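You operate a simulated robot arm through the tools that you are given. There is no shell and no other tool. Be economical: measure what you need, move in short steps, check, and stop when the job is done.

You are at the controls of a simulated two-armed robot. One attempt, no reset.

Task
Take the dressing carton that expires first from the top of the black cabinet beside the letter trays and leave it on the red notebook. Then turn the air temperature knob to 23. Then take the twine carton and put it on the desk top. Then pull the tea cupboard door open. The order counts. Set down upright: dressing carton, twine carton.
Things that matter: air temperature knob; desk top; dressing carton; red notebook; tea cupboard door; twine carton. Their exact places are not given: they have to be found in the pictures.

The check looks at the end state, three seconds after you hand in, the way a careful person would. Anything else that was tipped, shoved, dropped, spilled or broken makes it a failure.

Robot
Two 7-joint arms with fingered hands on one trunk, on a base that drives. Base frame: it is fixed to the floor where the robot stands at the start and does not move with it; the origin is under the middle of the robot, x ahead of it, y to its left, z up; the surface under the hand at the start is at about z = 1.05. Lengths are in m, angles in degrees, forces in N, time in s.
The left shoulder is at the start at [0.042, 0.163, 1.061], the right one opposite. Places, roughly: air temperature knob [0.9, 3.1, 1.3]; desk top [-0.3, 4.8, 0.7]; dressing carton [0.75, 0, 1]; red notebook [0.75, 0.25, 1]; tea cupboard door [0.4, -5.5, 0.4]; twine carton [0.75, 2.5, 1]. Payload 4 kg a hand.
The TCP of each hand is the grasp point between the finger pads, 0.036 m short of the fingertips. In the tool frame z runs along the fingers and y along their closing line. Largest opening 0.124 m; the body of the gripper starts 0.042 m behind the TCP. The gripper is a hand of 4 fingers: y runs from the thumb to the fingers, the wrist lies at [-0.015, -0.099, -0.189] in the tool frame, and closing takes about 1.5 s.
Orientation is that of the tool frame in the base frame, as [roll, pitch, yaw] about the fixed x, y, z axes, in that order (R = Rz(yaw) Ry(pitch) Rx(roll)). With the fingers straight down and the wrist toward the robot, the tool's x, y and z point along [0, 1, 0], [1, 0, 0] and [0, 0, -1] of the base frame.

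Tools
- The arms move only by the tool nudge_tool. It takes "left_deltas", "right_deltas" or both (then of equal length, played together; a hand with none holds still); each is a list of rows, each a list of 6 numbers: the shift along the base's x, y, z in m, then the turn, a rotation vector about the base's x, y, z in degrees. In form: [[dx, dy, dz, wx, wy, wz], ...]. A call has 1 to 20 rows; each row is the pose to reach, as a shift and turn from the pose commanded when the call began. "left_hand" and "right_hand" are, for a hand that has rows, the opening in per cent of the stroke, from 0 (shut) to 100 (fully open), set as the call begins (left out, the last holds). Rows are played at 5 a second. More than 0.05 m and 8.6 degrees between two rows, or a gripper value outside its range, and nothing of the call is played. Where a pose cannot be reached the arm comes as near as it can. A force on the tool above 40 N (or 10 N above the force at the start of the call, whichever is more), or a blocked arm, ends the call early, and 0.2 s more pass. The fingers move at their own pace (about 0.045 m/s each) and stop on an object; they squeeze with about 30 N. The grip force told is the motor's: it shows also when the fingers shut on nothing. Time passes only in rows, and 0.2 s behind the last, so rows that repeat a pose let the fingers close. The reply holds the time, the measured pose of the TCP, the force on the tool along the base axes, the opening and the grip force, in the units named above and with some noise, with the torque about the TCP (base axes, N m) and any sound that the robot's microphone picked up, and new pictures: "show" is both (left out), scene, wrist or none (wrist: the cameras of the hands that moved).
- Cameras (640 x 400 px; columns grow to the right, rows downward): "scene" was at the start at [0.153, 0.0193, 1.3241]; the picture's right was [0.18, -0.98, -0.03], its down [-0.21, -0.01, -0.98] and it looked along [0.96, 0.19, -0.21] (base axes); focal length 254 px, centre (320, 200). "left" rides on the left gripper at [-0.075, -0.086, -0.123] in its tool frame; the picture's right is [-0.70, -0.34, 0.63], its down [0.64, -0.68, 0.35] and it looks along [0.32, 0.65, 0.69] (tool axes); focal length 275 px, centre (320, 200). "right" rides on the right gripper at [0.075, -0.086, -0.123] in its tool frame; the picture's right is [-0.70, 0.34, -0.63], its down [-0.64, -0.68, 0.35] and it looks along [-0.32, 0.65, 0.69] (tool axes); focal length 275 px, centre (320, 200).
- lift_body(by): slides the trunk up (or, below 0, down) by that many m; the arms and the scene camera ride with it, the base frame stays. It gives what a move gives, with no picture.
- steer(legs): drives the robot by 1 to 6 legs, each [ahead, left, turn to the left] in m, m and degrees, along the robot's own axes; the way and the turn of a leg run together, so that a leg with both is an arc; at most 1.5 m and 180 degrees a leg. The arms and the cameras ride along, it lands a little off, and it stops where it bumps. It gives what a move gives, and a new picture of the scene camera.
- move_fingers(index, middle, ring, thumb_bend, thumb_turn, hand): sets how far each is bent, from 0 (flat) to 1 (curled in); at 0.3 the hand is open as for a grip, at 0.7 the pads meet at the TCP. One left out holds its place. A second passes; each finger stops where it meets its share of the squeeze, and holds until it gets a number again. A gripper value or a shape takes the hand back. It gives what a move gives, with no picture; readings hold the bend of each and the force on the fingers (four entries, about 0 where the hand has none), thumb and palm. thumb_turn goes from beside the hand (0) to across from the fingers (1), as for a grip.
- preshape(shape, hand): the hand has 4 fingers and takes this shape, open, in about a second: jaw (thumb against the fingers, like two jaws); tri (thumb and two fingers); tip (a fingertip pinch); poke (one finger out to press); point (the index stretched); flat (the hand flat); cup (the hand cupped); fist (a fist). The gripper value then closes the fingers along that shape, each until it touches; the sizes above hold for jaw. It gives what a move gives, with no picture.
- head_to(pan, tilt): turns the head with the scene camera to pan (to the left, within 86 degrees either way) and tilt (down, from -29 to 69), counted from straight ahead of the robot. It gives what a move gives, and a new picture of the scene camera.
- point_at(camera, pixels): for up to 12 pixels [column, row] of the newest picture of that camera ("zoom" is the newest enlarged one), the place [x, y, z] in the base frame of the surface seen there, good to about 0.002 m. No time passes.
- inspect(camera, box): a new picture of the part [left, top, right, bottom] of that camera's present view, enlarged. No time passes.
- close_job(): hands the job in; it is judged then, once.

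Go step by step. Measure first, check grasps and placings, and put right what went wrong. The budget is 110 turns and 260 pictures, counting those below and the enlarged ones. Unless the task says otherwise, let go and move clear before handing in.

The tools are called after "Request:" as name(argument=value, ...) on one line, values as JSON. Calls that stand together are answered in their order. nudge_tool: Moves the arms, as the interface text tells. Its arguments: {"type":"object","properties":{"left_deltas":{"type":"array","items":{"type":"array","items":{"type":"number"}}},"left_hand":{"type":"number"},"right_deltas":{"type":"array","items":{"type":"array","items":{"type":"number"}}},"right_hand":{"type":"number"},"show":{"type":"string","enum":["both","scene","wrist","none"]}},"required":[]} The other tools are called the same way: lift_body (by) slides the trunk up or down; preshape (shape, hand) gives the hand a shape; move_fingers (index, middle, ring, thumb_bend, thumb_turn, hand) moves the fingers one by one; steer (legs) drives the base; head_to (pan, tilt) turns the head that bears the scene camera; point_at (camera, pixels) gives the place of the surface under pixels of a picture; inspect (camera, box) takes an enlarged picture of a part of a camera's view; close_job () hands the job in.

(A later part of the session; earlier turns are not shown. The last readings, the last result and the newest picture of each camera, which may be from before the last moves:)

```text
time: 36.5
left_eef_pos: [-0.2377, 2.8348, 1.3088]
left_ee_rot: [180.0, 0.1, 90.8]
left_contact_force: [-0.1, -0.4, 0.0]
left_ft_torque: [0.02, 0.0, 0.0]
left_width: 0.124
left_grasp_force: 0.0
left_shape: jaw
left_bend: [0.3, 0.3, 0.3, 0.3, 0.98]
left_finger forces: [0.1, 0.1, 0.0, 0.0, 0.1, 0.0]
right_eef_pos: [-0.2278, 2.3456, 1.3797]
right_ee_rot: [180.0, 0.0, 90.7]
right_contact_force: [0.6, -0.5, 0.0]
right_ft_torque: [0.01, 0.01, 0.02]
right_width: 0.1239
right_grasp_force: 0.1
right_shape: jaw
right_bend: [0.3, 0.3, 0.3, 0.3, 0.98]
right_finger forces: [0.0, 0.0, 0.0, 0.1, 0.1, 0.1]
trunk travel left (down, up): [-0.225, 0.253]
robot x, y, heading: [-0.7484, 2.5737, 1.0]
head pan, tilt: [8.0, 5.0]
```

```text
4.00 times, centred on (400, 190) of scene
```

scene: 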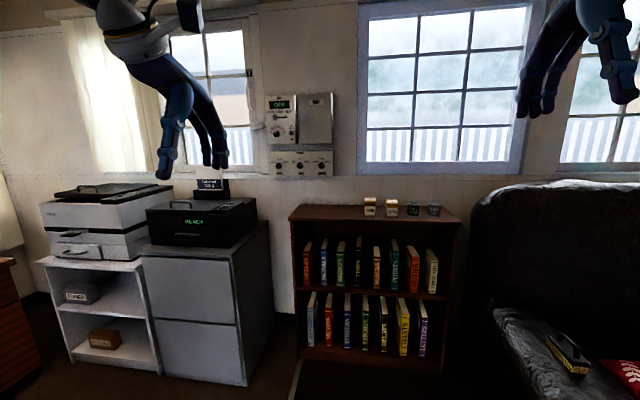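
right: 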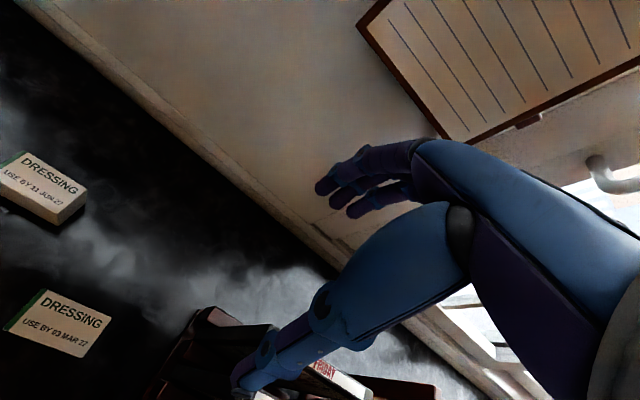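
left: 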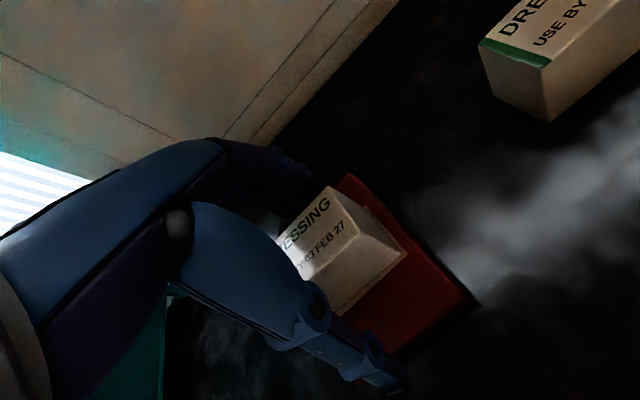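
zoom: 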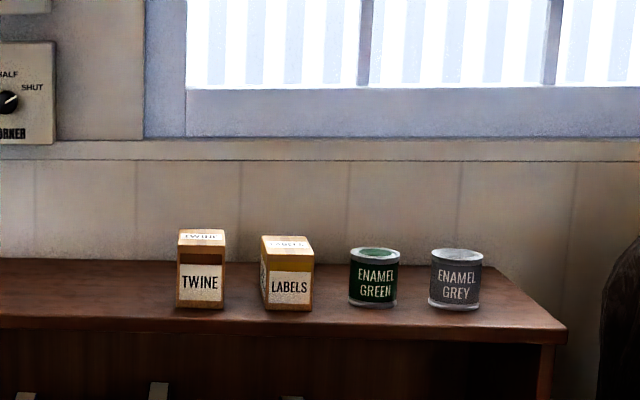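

The AIR knob is at scene (277,134); its scale runs 19–24 with the pointer near 20–21. I'll measure it and the twine carton.

Request:
inspect(camera="scene", box=[262, 90, 302, 150])

Request:
point_at(camera="scene", pixels=[[277, 134], [268, 140], [290, 140], [291, 133], [270, 150], [333, 162], [369, 200], [369, 212], [391, 200], [391, 212], [320, 213], [274, 118]])

```text
6.67 times, centred on (282, 120) of scene
```

zoom: 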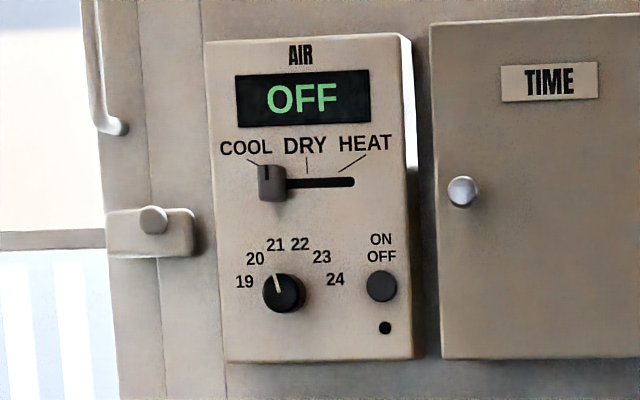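

```text
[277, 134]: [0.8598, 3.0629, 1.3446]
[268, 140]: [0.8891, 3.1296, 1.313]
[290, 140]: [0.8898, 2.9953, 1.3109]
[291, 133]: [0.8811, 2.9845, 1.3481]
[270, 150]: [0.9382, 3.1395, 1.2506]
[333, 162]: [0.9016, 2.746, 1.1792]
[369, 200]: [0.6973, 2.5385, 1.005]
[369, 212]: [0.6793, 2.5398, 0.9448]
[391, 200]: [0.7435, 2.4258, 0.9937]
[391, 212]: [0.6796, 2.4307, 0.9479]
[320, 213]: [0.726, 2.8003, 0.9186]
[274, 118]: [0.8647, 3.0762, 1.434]
```

The knob sits at about (0.86, 3.06, 1.345) with its pointer near 21, so it needs roughly +60° clockwise. I'll check the furniture fronts for a place to stand.

Request:
point_at(camera="scene", pixels=[[190, 290], [243, 340], [246, 375], [305, 350], [440, 350], [500, 330], [555, 360], [200, 210], [210, 185], [100, 190], [263, 230], [460, 220]])

Request:
point_at(camera="zoom", pixels=[[284, 293], [277, 278], [300, 310], [265, 200], [380, 286], [230, 330], [150, 225], [305, 320], [284, 325], [320, 257], [245, 281], [336, 279]])

```text
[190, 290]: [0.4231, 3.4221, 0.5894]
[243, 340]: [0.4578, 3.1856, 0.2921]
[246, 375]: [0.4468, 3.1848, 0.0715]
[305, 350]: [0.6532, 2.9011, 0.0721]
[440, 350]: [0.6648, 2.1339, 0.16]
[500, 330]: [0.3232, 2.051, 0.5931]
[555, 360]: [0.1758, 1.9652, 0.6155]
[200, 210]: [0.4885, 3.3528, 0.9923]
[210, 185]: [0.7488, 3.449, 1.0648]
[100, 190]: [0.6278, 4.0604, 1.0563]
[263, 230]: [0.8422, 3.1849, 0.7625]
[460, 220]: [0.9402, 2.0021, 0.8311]
```

```text
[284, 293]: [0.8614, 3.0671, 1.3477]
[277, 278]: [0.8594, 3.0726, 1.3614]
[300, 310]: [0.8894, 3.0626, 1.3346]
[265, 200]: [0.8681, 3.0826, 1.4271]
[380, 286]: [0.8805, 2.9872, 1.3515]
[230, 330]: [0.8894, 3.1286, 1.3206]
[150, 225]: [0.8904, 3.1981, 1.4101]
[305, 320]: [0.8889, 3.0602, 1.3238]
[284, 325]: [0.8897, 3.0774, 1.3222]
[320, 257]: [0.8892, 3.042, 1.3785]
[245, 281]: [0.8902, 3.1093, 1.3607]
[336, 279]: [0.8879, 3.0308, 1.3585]
```

Stand point (0.1, 2.9) serves both knob and twine, with the cabinet front 0.35 m ahead. I'll drive there.

Request:
steer(legs=[[0, 0.315, -1], [0.84, 0, 0]])

Request:
lift_body(by=0.12)

Request:
head_to(pan=10, tilt=0)

```text
time: 42.6
left_eef_pos: [0.5985, 3.134, 1.3072]
left_ee_rot: [-180.0, 0.0, 89.2]
left_contact_force: [-0.1, 0.1, 0.2]
left_ft_torque: [-0.01, 0.01, 0.03]
left_width: 0.1237
left_grasp_force: 0.1
left_shape: jaw
left_bend: [0.3, 0.3, 0.3, 0.3, 0.98]
left_finger forces: [0.0, 0.0, 0.0, 0.0, 0.0, 0.0]
right_eef_pos: [0.5942, 2.6445, 1.379]
right_ee_rot: [-180.0, 0.1, 89.0]
right_contact_force: [0.2, 0.2, 0.6]
right_ft_torque: [0.01, -0.02, 0.01]
right_width: 0.1235
right_grasp_force: 0.1
right_shape: jaw
right_bend: [0.3, 0.3, 0.3, 0.3, 0.98]
right_finger forces: [0.0, 0.0, 0.0, 0.1, 0.0, 0.0]
trunk travel left (down, up): [-0.225, 0.253]
robot x, y, heading: [0.0825, 2.8899, -1.1]
head pan, tilt: [8.0, 5.0]
```

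scene: 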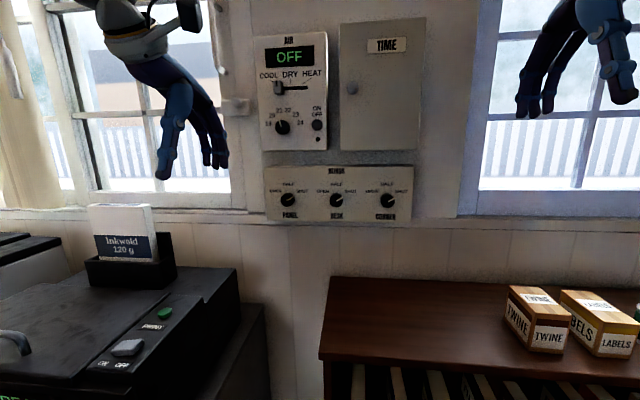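

```text
time: 44.1
left_eef_pos: [0.5984, 3.133, 1.428]
left_ee_rot: [180.0, 0.0, 89.2]
left_contact_force: [1.2, 0.3, 0.0]
left_ft_torque: [0.03, 0.0, -0.01]
left_width: 0.1237
left_grasp_force: 0.0
left_shape: jaw
left_bend: [0.3, 0.3, 0.3, 0.3, 0.98]
left_finger forces: [0.0, 0.1, 0.0, 0.0, 0.1, 0.0]
right_eef_pos: [0.5946, 2.644, 1.5006]
right_ee_rot: [-179.9, 0.0, 89.1]
right_contact_force: [0.4, -0.3, -0.7]
right_ft_torque: [-0.01, -0.01, -0.04]
right_width: 0.1237
right_grasp_force: 0.2
right_shape: jaw
right_bend: [0.3, 0.3, 0.3, 0.3, 0.98]
right_finger forces: [0.0, 0.0, 0.0, 0.0, 0.0, 0.1]
trunk travel left (down, up): [-0.345, 0.133]
robot x, y, heading: [0.0809, 2.8913, -0.9]
head pan, tilt: [8.0, 5.0]
```

```text
time: 44.8
left_eef_pos: [0.5981, 3.133, 1.4278]
left_ee_rot: [-179.9, 0.0, 89.2]
left_contact_force: [-0.6, -0.4, -0.7]
left_ft_torque: [0.01, 0.0, 0.01]
left_width: 0.1239
left_grasp_force: 0.1
left_shape: jaw
left_bend: [0.3, 0.3, 0.3, 0.3, 0.98]
left_finger forces: [0.0, 0.0, 0.0, 0.0, 0.0, 0.0]
right_eef_pos: [0.5933, 2.6432, 1.4998]
right_ee_rot: [-180.0, 0.0, 89.1]
right_contact_force: [0.6, 0.8, -0.7]
right_ft_torque: [0.03, 0.0, 0.0]
right_width: 0.1239
right_grasp_force: 0.0
right_shape: jaw
right_bend: [0.3, 0.3, 0.3, 0.3, 0.98]
right_finger forces: [0.0, 0.0, 0.0, 0.0, 0.1, 0.1]
trunk travel left (down, up): [-0.345, 0.133]
robot x, y, heading: [0.0825, 2.888, -1.2]
head pan, tilt: [10.0, 0.0]
```

scene: 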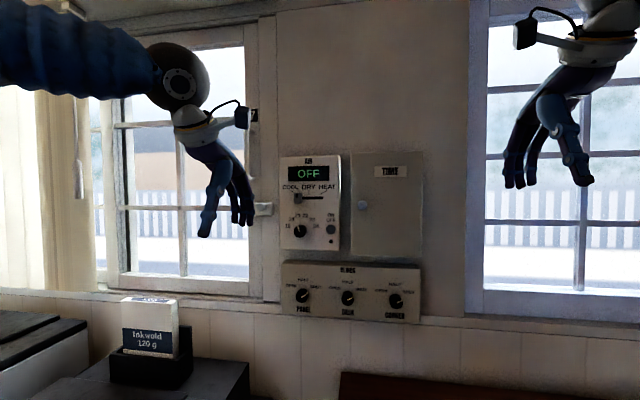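

I'll re-measure the knob closer and read its pointer.

Request:
inspect(camera="scene", box=[275, 180, 347, 250])

Request:
point_at(camera="scene", pixels=[[300, 231], [331, 230], [300, 199], [362, 206], [390, 240], [310, 244]])

```text
5.71 times, centred on (311, 215) of scene
```

zoom: 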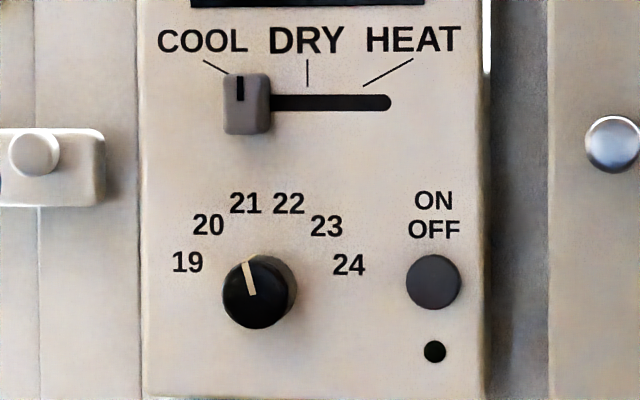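

```text
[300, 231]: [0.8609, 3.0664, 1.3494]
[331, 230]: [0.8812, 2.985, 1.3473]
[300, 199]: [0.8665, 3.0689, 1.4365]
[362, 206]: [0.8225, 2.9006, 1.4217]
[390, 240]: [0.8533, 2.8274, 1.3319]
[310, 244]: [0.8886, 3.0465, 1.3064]
```

The pointer reads exactly 21 (−15°), so 60° clockwise is needed. I'll swing the left hand to point forward, fingers up and thumb below, ahead of the panel.

Request:
nudge_tool(left_deltas=[[0.008, -0.006, -0.005, 0, -8.5, 0], [0.016, -0.012, -0.01, 0, -17, 0], [0.024, -0.018, -0.015, 0, -25.5, 0], [0.032, -0.024, -0.02, 0, -34, 0], [0.04, -0.03, -0.025, 0, -42.5, 0], [0.048, -0.036, -0.03, 0, -51, 0], [0.056, -0.042, -0.035, 0, -59.5, 0], [0.064, -0.048, -0.04, 0, -68, 0], [0.072, -0.054, -0.05, 0, -76.5, 0], [0.08, -0.06, -0.06, 0, -85, 0], [0.09, -0.064, -0.079, 0, -90, 0], [0.1, -0.064, -0.079, 0, -90, 0]], left_hand=65)

```text
time: 47.4
left_eef_pos: [0.6957, 3.0712, 1.3493]
left_ee_rot: [89.9, -0.8, 90.0]
left_contact_force: [-0.7, -0.4, 0.1]
left_ft_torque: [0.02, 0.03, 0.01]
left_width: 0.0809
left_grasp_force: 0.0
left_shape: jaw
left_bend: [0.36, 0.4, 0.38, 0.51, 0.99]
left_finger forces: [0.0, 0.1, 0.1, 0.0, 0.0, 0.1]
right_eef_pos: [0.5922, 2.6444, 1.5006]
right_ee_rot: [179.9, 0.0, 89.0]
right_contact_force: [0.0, 0.9, -0.4]
right_ft_torque: [-0.01, 0.01, -0.02]
right_width: 0.1236
right_grasp_force: 0.1
right_shape: jaw
right_bend: [0.3, 0.3, 0.3, 0.3, 0.98]
right_finger forces: [0.0, 0.1, 0.0, 0.0, 0.1, 0.0]
trunk travel left (down, up): [-0.345, 0.133]
robot x, y, heading: [0.0823, 2.8884, -0.9]
head pan, tilt: [10.0, 0.0]
```

scene: 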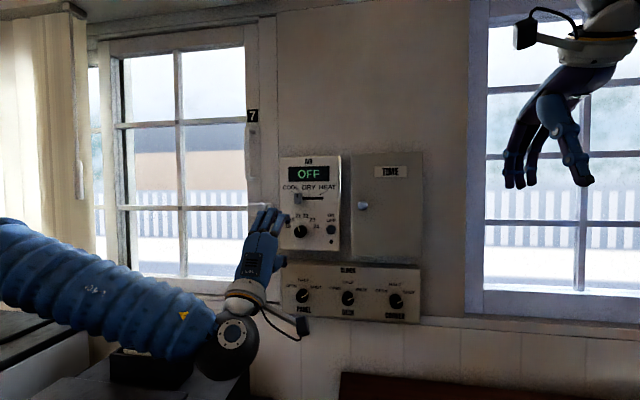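
left: 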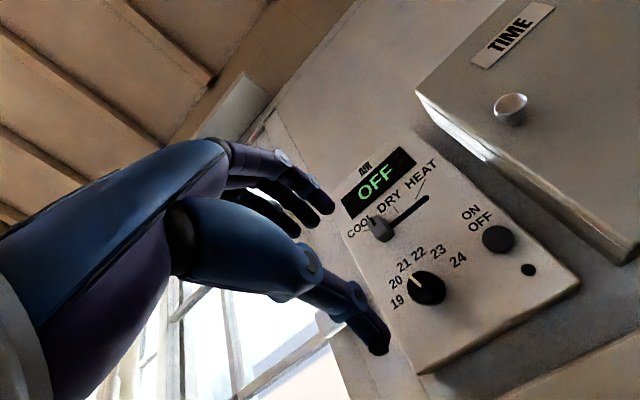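

The hand is aligned with the knob nicely. I'll measure the knob via the wrist camera.

Request:
point_at(camera="left", pixels=[[424, 285], [408, 285], [440, 283], [424, 300], [424, 272]])

Request:
inspect(camera="left", box=[370, 230, 490, 330])

```text
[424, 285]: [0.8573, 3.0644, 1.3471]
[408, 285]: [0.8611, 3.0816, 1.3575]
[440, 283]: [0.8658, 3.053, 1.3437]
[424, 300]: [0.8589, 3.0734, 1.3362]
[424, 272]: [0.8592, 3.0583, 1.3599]
```

```text
4.00 times, centred on (430, 280) of left
```

zoom: 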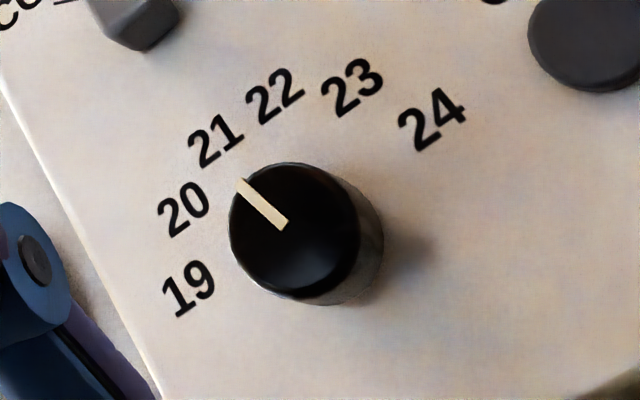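

Knob centre is about (0.859, 3.067, 1.348), 17 mm radius. I'll pre-roll −20° and advance part of the way.

Request:
nudge_tool(left_deltas=[[0.02, -0.004, -0.001, -7, 0, 0], [0.04, -0.004, -0.001, -14, 0, 0], [0.06, -0.004, -0.001, -20, 0, 0], [0.08, -0.004, -0.001, -20, 0, 0], [0.1, -0.004, -0.001, -20, 0, 0], [0.1, -0.004, -0.001, -20, 0, 0]])

```text
time: 48.8
left_eef_pos: [0.7976, 3.0668, 1.3483]
left_ee_rot: [90.0, 19.2, 90.1]
left_contact_force: [0.4, 0.7, 0.3]
left_ft_torque: [0.02, -0.03, -0.01]
left_width: 0.0808
left_grasp_force: 0.1
left_shape: jaw
left_bend: [0.36, 0.4, 0.38, 0.51, 0.99]
left_finger forces: [0.0, 0.1, 0.0, 0.1, 0.0, 0.1]
right_eef_pos: [0.5938, 2.6452, 1.501]
right_ee_rot: [-179.9, 0.0, 89.2]
right_contact_force: [-0.2, 0.0, -0.1]
right_ft_torque: [-0.04, 0.02, 0.0]
right_width: 0.1236
right_grasp_force: 0.1
right_shape: jaw
right_bend: [0.3, 0.3, 0.3, 0.3, 0.98]
right_finger forces: [0.1, 0.0, 0.0, 0.0, 0.1, 0.0]
trunk travel left (down, up): [-0.345, 0.133]
robot x, y, heading: [0.0795, 2.8849, -1.1]
head pan, tilt: [10.0, 0.0]
```

scene: 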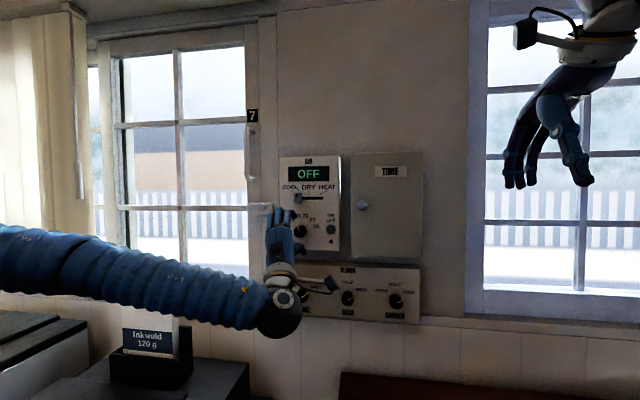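
left: 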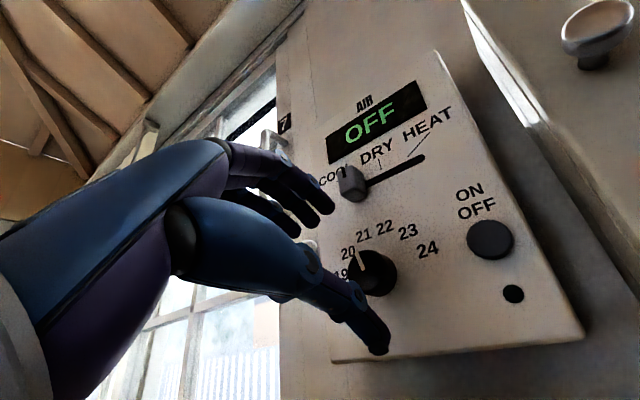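

Clearances look good: the slider at (350,180) stays above the fingers. I'll advance the last 44 mm.

Request:
nudge_tool(left_deltas=[[0.015, 0, 0, 0, 0, 0], [0.03, 0, 0, 0, 0, 0], [0.044, 0, 0, 0, 0, 0], [0.044, 0, 0, 0, 0, 0]])

```text
time: 49.8
left_eef_pos: [0.8415, 3.0677, 1.3476]
left_ee_rot: [89.9, 19.2, 89.9]
left_contact_force: [0.5, -0.5, -0.8]
left_ft_torque: [-0.02, -0.03, 0.0]
left_width: 0.0807
left_grasp_force: 0.1
left_shape: jaw
left_bend: [0.36, 0.4, 0.38, 0.51, 0.99]
left_finger forces: [0.1, 0.1, 0.0, 0.0, 0.0, 0.1]
right_eef_pos: [0.5936, 2.6433, 1.5007]
right_ee_rot: [-179.9, 0.1, 89.2]
right_contact_force: [0.3, 0.0, -1.0]
right_ft_torque: [0.03, -0.03, 0.0]
right_width: 0.1235
right_grasp_force: 0.0
right_shape: jaw
right_bend: [0.3, 0.3, 0.3, 0.3, 0.98]
right_finger forces: [0.0, 0.0, 0.0, 0.0, 0.1, 0.0]
trunk travel left (down, up): [-0.345, 0.133]
robot x, y, heading: [0.0829, 2.8905, -0.9]
head pan, tilt: [10.0, 0.0]
```

scene: 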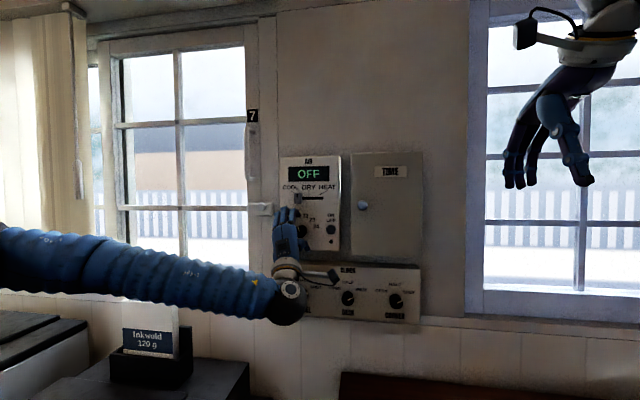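
left: 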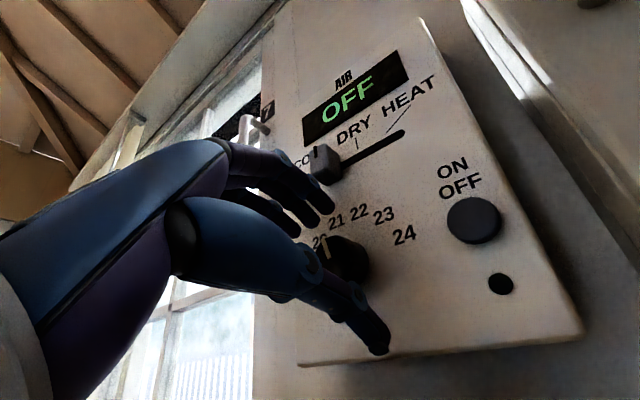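

No contact yet; the knob lies between thumb and fingers. I'll close the hand.

Request:
nudge_tool(left_deltas=[[0, 0, 0, 0, 0, 0], [0, 0, 0, 0, 0, 0], [0, 0, 0, 0, 0, 0], [0, 0, 0, 0, 0, 0], [0, 0, 0, 0, 0, 0], [0, 0, 0, 0, 0, 0], [0, 0, 0, 0, 0, 0]], left_hand=0, show="wrist")

Request:
inspect(camera="left", box=[230, 120, 430, 370])

```text
time: 51.4
left_eef_pos: [0.8401, 3.0656, 1.3477]
left_ee_rot: [90.0, 19.0, 89.9]
left_contact_force: [-5.6, -3.0, -8.3]
left_ft_torque: [-0.01, 0.09, -0.03]
left_width: 0.031
left_grasp_force: 29.9
left_shape: jaw
left_bend: [0.56, 0.57, 0.62, 0.63, 1.0]
left_finger forces: [14.1, 9.3, 0.0, 0.1, 32.7, 0.0]
right_eef_pos: [0.5932, 2.6436, 1.5003]
right_ee_rot: [-180.0, -0.1, 89.1]
right_contact_force: [0.6, 0.8, -0.3]
right_ft_torque: [0.0, 0.02, 0.0]
right_width: 0.1238
right_grasp_force: 0.0
right_shape: jaw
right_bend: [0.3, 0.3, 0.3, 0.3, 0.98]
right_finger forces: [0.0, 0.1, 0.0, 0.0, 0.1, 0.0]
trunk travel left (down, up): [-0.345, 0.133]
robot x, y, heading: [0.083, 2.8873, -1.0]
head pan, tilt: [10.0, 0.0]
```

left: 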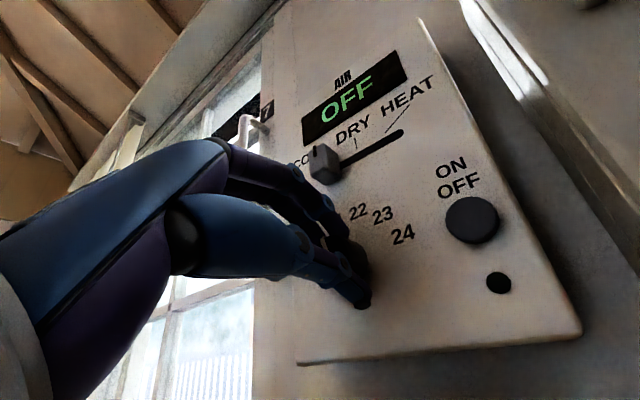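

```text
1.60 times, centred on (330, 245) of left
```

zoom: 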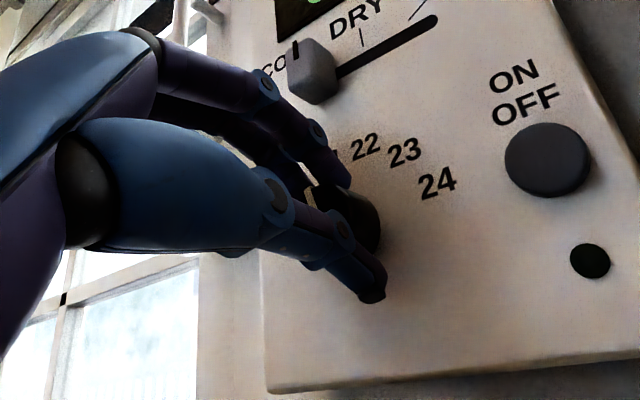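

The grip is on the knob (width 0.031, 30 N). I'll turn 30° clockwise and check.

Request:
nudge_tool(left_deltas=[[0, 0, 0, 7.5, 0, 0], [0, 0, 0, 15, 0, 0], [0, 0, 0, 22.5, 0, 0], [0, 0, 0, 30, 0, 0]], show="wrist")

Request:
inspect(camera="left", box=[230, 120, 430, 370])

```text
time: 52.4
left_eef_pos: [0.8411, 3.0668, 1.3478]
left_ee_rot: [90.0, -10.9, 90.2]
left_contact_force: [-20.9, 1.5, -17.5]
left_ft_torque: [-0.02, 0.47, 0.06]
left_width: 0.0311
left_grasp_force: 30.1
left_shape: jaw
left_bend: [0.57, 0.58, 0.62, 0.62, 1.0]
left_finger forces: [13.3, 8.2, 0.1, 0.1, 43.6, 0.0]
right_eef_pos: [0.5925, 2.6449, 1.5007]
right_ee_rot: [-180.0, -0.1, 89.1]
right_contact_force: [0.1, 0.2, -0.7]
right_ft_torque: [-0.02, -0.01, 0.02]
right_width: 0.1237
right_grasp_force: 0.0
right_shape: jaw
right_bend: [0.3, 0.3, 0.3, 0.3, 0.98]
right_finger forces: [0.0, 0.0, 0.0, 0.0, 0.0, 0.0]
trunk travel left (down, up): [-0.345, 0.133]
robot x, y, heading: [0.0841, 2.8928, -1.0]
head pan, tilt: [10.0, 0.0]
```

left: 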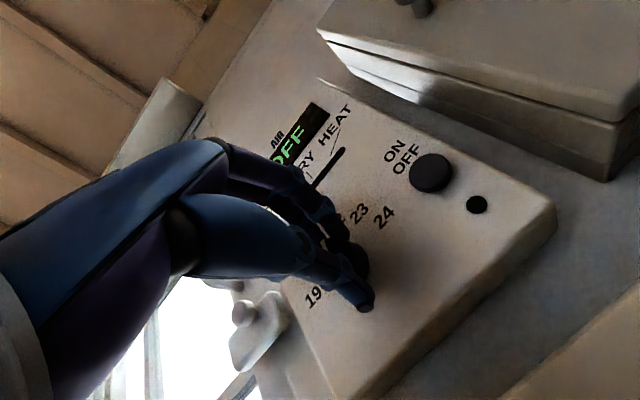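

```text
1.60 times, centred on (330, 245) of left
```

zoom: 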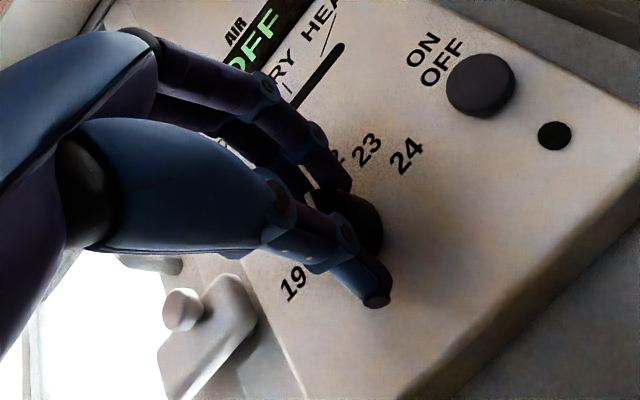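

The knob appears to turn with the hand, though the push on the panel grew (−21 N in x). I'll ease back 3 mm while turning the other 30°.

Request:
nudge_tool(left_deltas=[[-0.002, 0, 0.001, 7.5, 0, 0], [-0.003, 0, 0.002, 15, 0, 0], [-0.003, 0, 0.002, 22.5, 0, 0], [-0.003, 0, 0.002, 30, 0, 0]], show="wrist")

Request:
inspect(camera="left", box=[230, 120, 430, 370])

Request:
inspect(camera="scene", box=[275, 180, 347, 250])

```text
time: 53.4
left_eef_pos: [0.8413, 3.067, 1.3498]
left_ee_rot: [90.0, -40.9, 90.1]
left_contact_force: [-7.6, 10.9, -18.5]
left_ft_torque: [-0.03, 0.49, 0.28]
left_width: 0.0318
left_grasp_force: 30.3
left_shape: jaw
left_bend: [0.58, 0.59, 0.62, 0.62, 0.99]
left_finger forces: [12.1, 6.4, 0.1, 0.1, 41.1, 0.0]
right_eef_pos: [0.5942, 2.6467, 1.5016]
right_ee_rot: [-180.0, -0.1, 89.1]
right_contact_force: [-1.0, -0.1, -0.8]
right_ft_torque: [0.02, -0.01, 0.0]
right_width: 0.1237
right_grasp_force: 0.1
right_shape: jaw
right_bend: [0.3, 0.3, 0.3, 0.3, 0.98]
right_finger forces: [0.0, 0.0, 0.0, 0.0, 0.0, 0.1]
trunk travel left (down, up): [-0.345, 0.133]
robot x, y, heading: [0.0839, 2.8838, -1.2]
head pan, tilt: [10.0, 0.0]
```

left: 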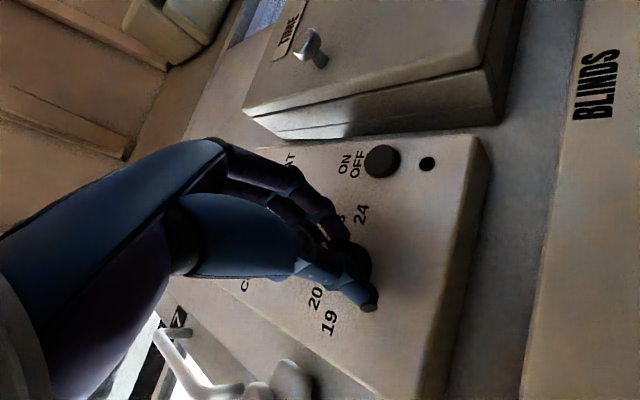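

```text
1.60 times, centred on (330, 245) of left
```

zoom: 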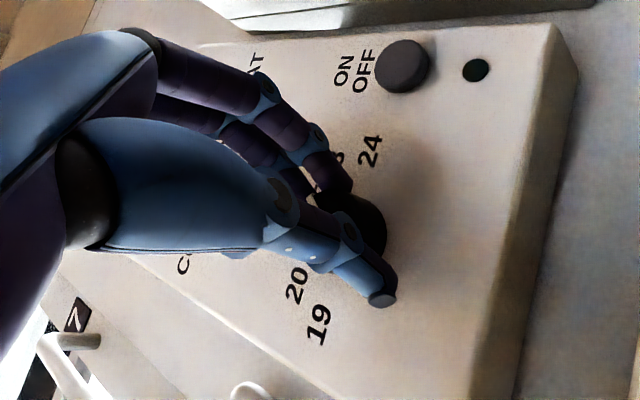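

```text
5.71 times, centred on (311, 215) of scene
```

zoom: 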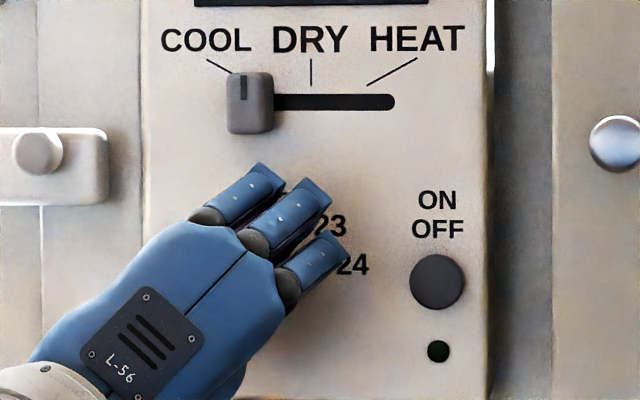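

Hand turned the full 60°. I'll open to 65 % in place, back straight out, and read the knob.

Request:
nudge_tool(left_deltas=[[0, 0, 0, 0, 0, 0], [0, 0, 0, 0, 0, 0], [0, 0, 0, 0, 0, 0], [0, 0, 0, 0, 0, 0], [0, 0, 0, 0, 0, 0], [-0.03, 0, 0, 0, 0, 0], [-0.07, 0, 0, 0, 0, 0], [-0.11, 0, 0, 0, 0, 0], [-0.11, 0, 0, 0, 0, 0]], left_hand=65, show="wrist")

Request:
inspect(camera="left", box=[300, 180, 520, 340])

Request:
inspect(camera="scene", box=[275, 180, 347, 250])

```text
time: 55.4
left_eef_pos: [0.7274, 3.0648, 1.3485]
left_ee_rot: [90.1, -40.8, 89.9]
left_contact_force: [0.5, 0.5, 0.1]
left_ft_torque: [0.01, 0.01, 0.01]
left_width: 0.0804
left_grasp_force: 0.1
left_shape: jaw
left_bend: [0.36, 0.4, 0.38, 0.52, 0.99]
left_finger forces: [0.0, 0.0, 0.0, 0.1, 0.1, 0.0]
right_eef_pos: [0.5945, 2.6436, 1.4996]
right_ee_rot: [180.0, 0.0, 89.1]
right_contact_force: [0.0, 0.3, 0.7]
right_ft_torque: [-0.03, 0.01, -0.01]
right_width: 0.1235
right_grasp_force: 0.1
right_shape: jaw
right_bend: [0.3, 0.3, 0.3, 0.3, 0.98]
right_finger forces: [0.0, 0.0, 0.0, 0.0, 0.0, 0.0]
trunk travel left (down, up): [-0.345, 0.133]
robot x, y, heading: [0.0816, 2.8913, -0.9]
head pan, tilt: [10.0, 0.0]
```

left: 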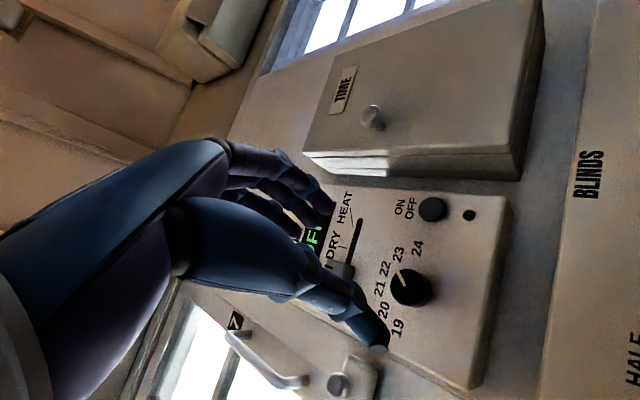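

```text
2.50 times, centred on (410, 260) of left
```

zoom: 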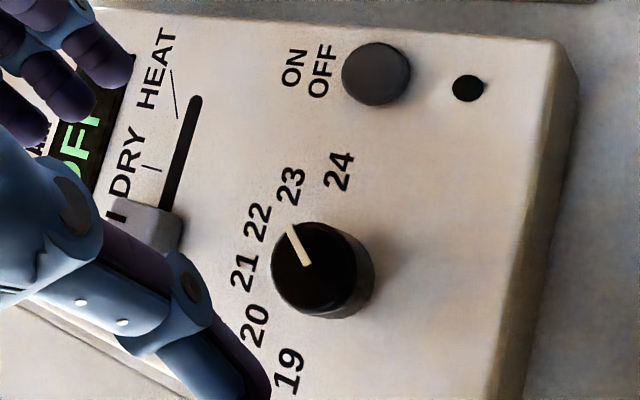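

```text
5.71 times, centred on (311, 215) of scene
```

zoom: 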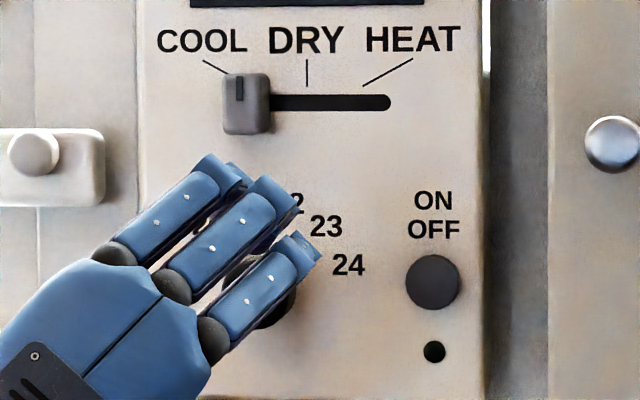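

The knob moved, but the pointer may fall short between 22 and 23. I'll move the hand aside for a straight view.

Request:
nudge_tool(left_deltas=[[-0.04, 0.02, 0, 0, 0, 0], [-0.07, 0.05, 0, 0, 0, 0], [-0.08, 0.09, 0, 0, 0, 0], [-0.08, 0.13, 0, 0, 0, 0], [-0.08, 0.13, 0, 0, 0, 0]], show="none")

Request:
inspect(camera="scene", box=[280, 205, 330, 250])

```text
time: 56.6
left_eef_pos: [0.6476, 3.1931, 1.3508]
left_ee_rot: [90.0, -40.9, 90.0]
left_contact_force: [-0.4, 0.4, -0.2]
left_ft_torque: [0.04, 0.02, 0.02]
left_width: 0.0806
left_grasp_force: 0.2
left_shape: jaw
left_bend: [0.36, 0.4, 0.38, 0.52, 0.99]
left_finger forces: [0.1, 0.0, 0.0, 0.0, 0.0, 0.0]
right_eef_pos: [0.5944, 2.6434, 1.4995]
right_ee_rot: [179.9, -0.1, 89.1]
right_contact_force: [-0.6, -0.1, -0.3]
right_ft_torque: [0.0, 0.02, -0.01]
right_width: 0.1238
right_grasp_force: 0.0
right_shape: jaw
right_bend: [0.3, 0.3, 0.3, 0.3, 0.98]
right_finger forces: [0.2, 0.0, 0.0, 0.0, 0.0, 0.0]
trunk travel left (down, up): [-0.345, 0.133]
robot x, y, heading: [0.0813, 2.8868, -0.7]
head pan, tilt: [10.0, 0.0]
```

```text
8.89 times, centred on (305, 228) of scene
```

zoom: 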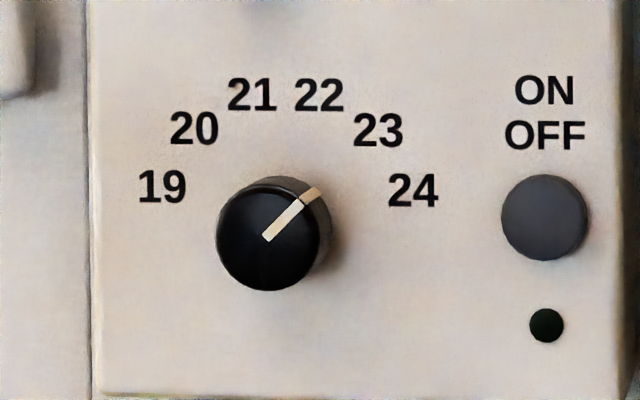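

The pointer reads 43–45°, right at 23. Next I'll unroll the left hand and look at the twine carton on the bookshelf.

Request:
nudge_tool(left_deltas=[[-0.03, 0, 0, -8, 0, 0], [-0.06, 0, 0, -16, 0, 0], [-0.09, 0, 0, -24, 0, 0], [-0.12, 0, 0, -32, 0, 0], [-0.13, 0, 0, -40, 0, 0]], left_hand=100, show="none")

Request:
nudge_tool(left_deltas=[[0, 0, 0.005, 0, 8.5, 0], [0, 0, 0.01, 0, 17, 0], [0, 0, 0.015, 0, 25.5, 0], [0, 0, 0.02, 0, 34, 0], [0, 0, 0.025, 0, 42.5, 0], [0, 0, 0.03, 0, 51, 0], [0, 0, 0.035, 0, 59.5, 0], [0, 0, 0.04, 0, 68, 0], [0, 0, 0.045, 0, 76.5, 0], [0, 0, 0.05, 0, 85, 0], [0, 0, 0.05, 0, 90, 0]], show="none")

Request:
head_to(pan=-20, tilt=30)

Request:
inspect(camera="scene", box=[200, 80, 460, 240])

```text
time: 57.8
left_eef_pos: [0.6416, 3.2538, 1.3622]
left_ee_rot: [90.0, -0.8, 89.9]
left_contact_force: [-0.7, -0.1, -0.2]
left_ft_torque: [0.02, 0.0, -0.01]
left_width: 0.1234
left_grasp_force: 0.1
left_shape: jaw
left_bend: [0.3, 0.3, 0.3, 0.3, 0.98]
left_finger forces: [0.0, 0.0, 0.0, 0.0, 0.0, 0.1]
left hand out of reach, approached as far as the arm can: row 1, 2, 3, 4, 5
right_eef_pos: [0.594, 2.6428, 1.5003]
right_ee_rot: [180.0, -0.2, 89.1]
right_contact_force: [-0.1, 0.7, -0.5]
right_ft_torque: [0.0, 0.02, -0.01]
right_width: 0.1238
right_grasp_force: 0.1
right_shape: jaw
right_bend: [0.3, 0.3, 0.3, 0.3, 0.98]
right_finger forces: [0.0, 0.0, 0.0, 0.0, 0.1, 0.1]
trunk travel left (down, up): [-0.345, 0.133]
robot x, y, heading: [0.0825, 2.8873, -1.1]
head pan, tilt: [10.0, 0.0]
```

```text
time: 60.2
left_eef_pos: [0.6405, 3.2505, 1.4215]
left_ee_rot: [-179.9, 0.1, 89.1]
left_contact_force: [0.1, -0.1, -0.9]
left_ft_torque: [0.02, 0.0, 0.03]
left_width: 0.1241
left_grasp_force: 0.0
left_shape: jaw
left_bend: [0.3, 0.3, 0.3, 0.3, 0.98]
left_finger forces: [0.0, 0.0, 0.0, 0.1, 0.0, 0.0]
left hand out of reach, approached as far as the arm can: row 1
right_eef_pos: [0.594, 2.6439, 1.5011]
right_ee_rot: [-180.0, 0.0, 89.1]
right_contact_force: [1.3, -0.3, -0.6]
right_ft_torque: [0.02, 0.02, 0.01]
right_width: 0.1238
right_grasp_force: 0.0
right_shape: jaw
right_bend: [0.3, 0.3, 0.3, 0.3, 0.98]
right_finger forces: [0.0, 0.1, 0.0, 0.0, 0.0, 0.0]
trunk travel left (down, up): [-0.345, 0.133]
robot x, y, heading: [0.0827, 2.8902, -0.8]
head pan, tilt: [10.0, 0.0]
```

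```text
time: 61.1
left_eef_pos: [0.6432, 3.2516, 1.4209]
left_ee_rot: [179.9, 0.0, 89.2]
left_contact_force: [-0.5, 0.7, -0.1]
left_ft_torque: [0.03, -0.03, 0.01]
left_width: 0.1234
left_grasp_force: 0.1
left_shape: jaw
left_bend: [0.3, 0.3, 0.3, 0.3, 0.98]
left_finger forces: [0.0, 0.0, 0.0, 0.0, 0.1, 0.1]
right_eef_pos: [0.5939, 2.6436, 1.5002]
right_ee_rot: [-179.9, 0.0, 89.1]
right_contact_force: [0.5, 0.1, 0.3]
right_ft_torque: [0.03, 0.02, 0.01]
right_width: 0.1238
right_grasp_force: 0.0
right_shape: jaw
right_bend: [0.3, 0.3, 0.3, 0.3, 0.98]
right_finger forces: [0.0, 0.1, 0.1, 0.0, 0.0, 0.0]
trunk travel left (down, up): [-0.345, 0.133]
robot x, y, heading: [0.0812, 2.8846, -0.9]
head pan, tilt: [-20.0, 30.0]
```

scene: 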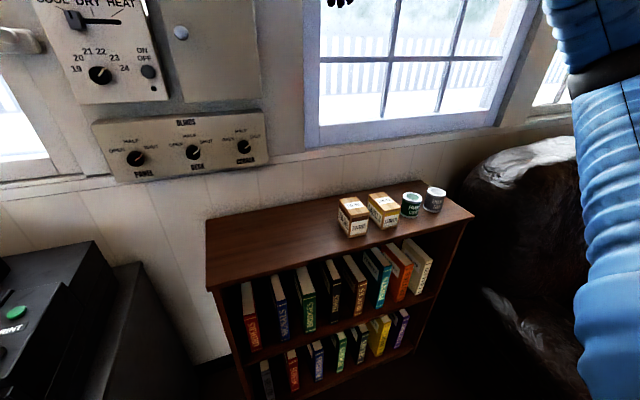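

```text
2.46 times, centred on (330, 160) of scene
```

zoom: 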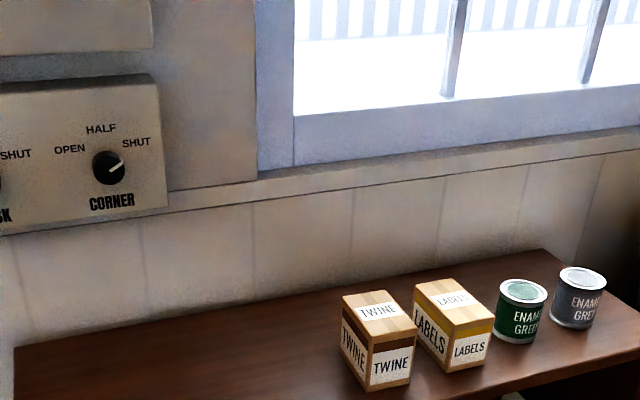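

I'll measure the twine carton's corners and its neighbour's side.

Request:
point_at(camera="zoom", pixels=[[344, 299], [387, 293], [413, 323], [372, 334], [370, 384], [408, 378], [346, 350], [420, 345], [418, 290], [440, 330], [445, 370], [330, 380]])

```text
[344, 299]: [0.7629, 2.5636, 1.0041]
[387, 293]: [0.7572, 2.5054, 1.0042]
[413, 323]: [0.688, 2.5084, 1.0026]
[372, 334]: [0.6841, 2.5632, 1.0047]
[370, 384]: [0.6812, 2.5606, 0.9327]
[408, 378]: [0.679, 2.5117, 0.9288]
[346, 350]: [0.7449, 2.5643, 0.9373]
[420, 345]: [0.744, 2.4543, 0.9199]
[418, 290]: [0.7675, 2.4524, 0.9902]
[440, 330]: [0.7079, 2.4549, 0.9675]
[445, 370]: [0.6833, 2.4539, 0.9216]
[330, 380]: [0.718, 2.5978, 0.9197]
```

Twine carton: x 0.681–0.763, y 2.506–2.565, top 1.005, with a 5 cm gap to LABELS. I'll bring the right hand above it, closing along x.

Request:
nudge_tool(right_deltas=[[0.03, -0.03, -0.02, 0, 0, 0.5], [0.06, -0.06, -0.04, 0, 0, 0.9], [0.09, -0.09, -0.06, 0, 0, 0.9], [0.12, -0.1086, -0.09, 0, 0, 0.9], [0.128, -0.1086, -0.13, 0, 0, 0.9], [0.128, -0.1086, -0.17, 0, 0, 0.9], [0.128, -0.1086, -0.21, 0, 0, 0.9], [0.128, -0.1086, -0.25, 0, 0, 0.9], [0.128, -0.1086, -0.29, 0, 0, 0.9], [0.128, -0.1086, -0.33, 0, 0, 0.9], [0.128, -0.1086, -0.37, 0, 0, 0.9], [0.128, -0.1086, -0.41, 0, 0, 0.9], [0.128, -0.1086, -0.41, 0, 0, 0.9]], right_hand=100)

Request:
inspect(camera="scene", box=[270, 100, 450, 250])

```text
time: 64.0
left_eef_pos: [0.6414, 3.2516, 1.4209]
left_ee_rot: [-180.0, 0.0, 89.3]
left_contact_force: [-0.1, 0.3, 0.0]
left_ft_torque: [0.01, -0.01, 0.01]
left_width: 0.124
left_grasp_force: 0.1
left_shape: jaw
left_bend: [0.3, 0.3, 0.3, 0.3, 0.98]
left_finger forces: [0.0, 0.0, 0.1, 0.1, 0.0, 0.0]
right_eef_pos: [0.7212, 2.5348, 1.0908]
right_ee_rot: [-180.0, -0.1, 90.0]
right_contact_force: [-0.2, 0.2, -0.3]
right_ft_torque: [-0.02, 0.02, 0.01]
right_width: 0.124
right_grasp_force: 0.1
right_shape: jaw
right_bend: [0.3, 0.3, 0.3, 0.3, 0.98]
right_finger forces: [0.0, 0.1, 0.0, 0.0, 0.1, 0.1]
trunk travel left (down, up): [-0.345, 0.133]
robot x, y, heading: [0.0857, 2.8918, -1.2]
head pan, tilt: [-20.0, 30.0]
```

scene: 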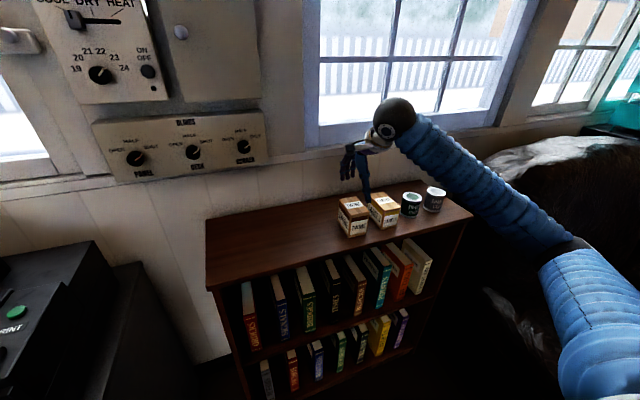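
right: 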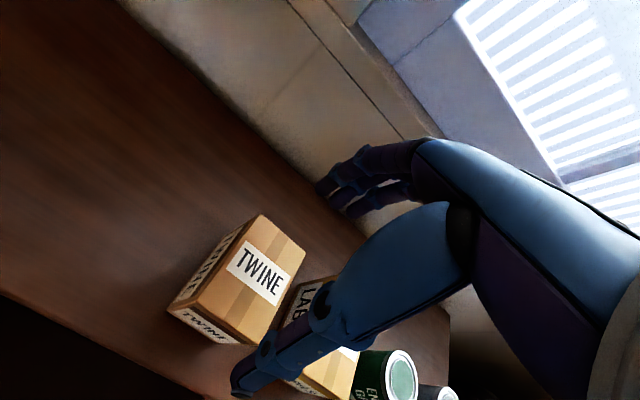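

```text
2.67 times, centred on (360, 175) of scene
```

zoom: 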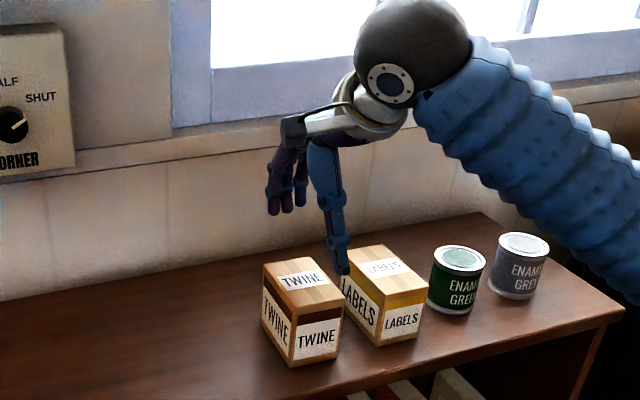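

The carton top at (255,275) matches the spot under the TCP. I'll check the forearm height over the cans before descending.

Request:
point_at(camera="scene", pixels=[[440, 165], [470, 190], [500, 210], [540, 240], [575, 250], [410, 205], [434, 195], [575, 330]])

```text
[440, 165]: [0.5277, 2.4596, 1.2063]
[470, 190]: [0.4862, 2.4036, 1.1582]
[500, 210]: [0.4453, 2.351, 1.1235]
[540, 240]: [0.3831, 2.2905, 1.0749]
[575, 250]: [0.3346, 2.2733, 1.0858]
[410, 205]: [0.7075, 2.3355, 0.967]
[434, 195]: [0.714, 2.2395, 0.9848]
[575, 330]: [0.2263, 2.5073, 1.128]
```

The forearm stays in front of the shelf and well clear. I'll descend to z≈0.973.

Request:
nudge_tool(right_deltas=[[0.001, 0, -0.04, 0, 0, 0], [0.001, 0, -0.08, 0, 0, 0], [0.001, 0, -0.105, 0, 0, 0], [0.001, 0, -0.118, 0, 0, 0], [0.001, 0, -0.118, 0, 0, 0]], show="wrist")

Request:
inspect(camera="scene", box=[270, 100, 450, 250])

```text
time: 65.2
left_eef_pos: [0.6421, 3.2511, 1.4218]
left_ee_rot: [179.9, 0.0, 89.3]
left_contact_force: [0.2, 0.3, -0.4]
left_ft_torque: [-0.04, 0.01, -0.03]
left_width: 0.1238
left_grasp_force: 0.1
left_shape: jaw
left_bend: [0.3, 0.3, 0.3, 0.3, 0.98]
left_finger forces: [0.0, 0.0, 0.1, 0.0, 0.0, 0.1]
right_eef_pos: [0.7219, 2.5354, 0.9755]
right_ee_rot: [179.9, -0.1, 90.0]
right_contact_force: [-0.3, 0.3, 8.0]
right_ft_torque: [0.0, 0.15, 0.01]
right_width: 0.124
right_grasp_force: 0.0
right_shape: jaw
right_bend: [0.3, 0.3, 0.3, 0.3, 0.98]
right_finger forces: [1.4, 0.1, 0.1, 0.0, 6.0, 0.0]
trunk travel left (down, up): [-0.345, 0.133]
robot x, y, heading: [0.0792, 2.8888, -1.1]
head pan, tilt: [-20.0, 30.0]
```

right: 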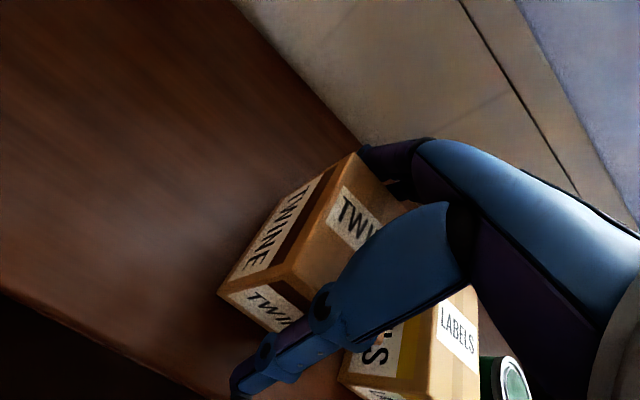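

```text
2.67 times, centred on (360, 175) of scene
```

zoom: 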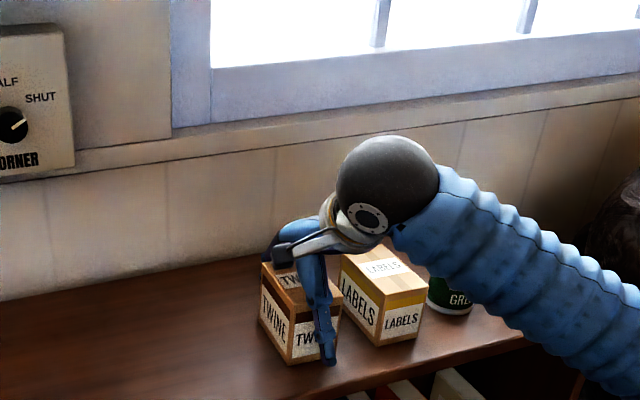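

The hand slightly presses the carton (8 N, thumb 6 N), so the fingers' roots touch it. I'll rise 8 mm before closing.

Request:
nudge_tool(right_deltas=[[0, 0, 0.008, 0, 0, 0], [0, 0, 0.008, 0, 0, 0]], show="none")

Request:
inspect(camera="scene", box=[310, 160, 410, 250])

```text
time: 65.8
left_eef_pos: [0.6418, 3.2506, 1.4208]
left_ee_rot: [-179.8, -0.1, 89.3]
left_contact_force: [-1.1, 0.8, 0.2]
left_ft_torque: [0.01, -0.01, -0.01]
left_width: 0.1238
left_grasp_force: 0.1
left_shape: jaw
left_bend: [0.3, 0.3, 0.3, 0.3, 0.98]
left_finger forces: [0.0, 0.0, 0.1, 0.1, 0.0, 0.0]
right_eef_pos: [0.7222, 2.5338, 0.9826]
right_ee_rot: [-180.0, 0.0, 90.0]
right_contact_force: [-0.2, -0.1, -0.3]
right_ft_torque: [0.01, 0.02, 0.0]
right_width: 0.1237
right_grasp_force: 0.1
right_shape: jaw
right_bend: [0.3, 0.3, 0.3, 0.3, 0.98]
right_finger forces: [0.1, 0.1, 0.0, 0.1, 0.0, 0.1]
trunk travel left (down, up): [-0.345, 0.133]
robot x, y, heading: [0.0784, 2.8881, -1.2]
head pan, tilt: [-20.0, 30.0]
```

```text
4.44 times, centred on (360, 205) of scene
```

zoom: 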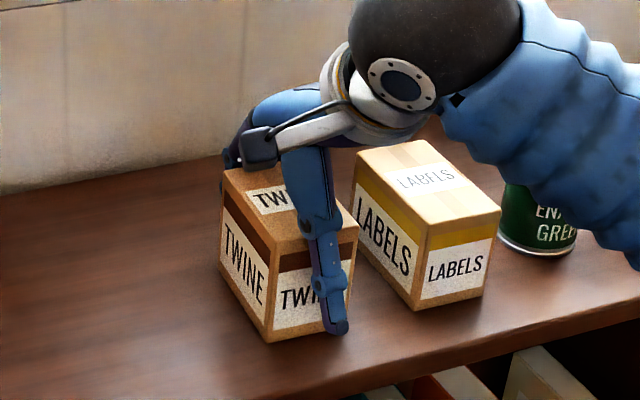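

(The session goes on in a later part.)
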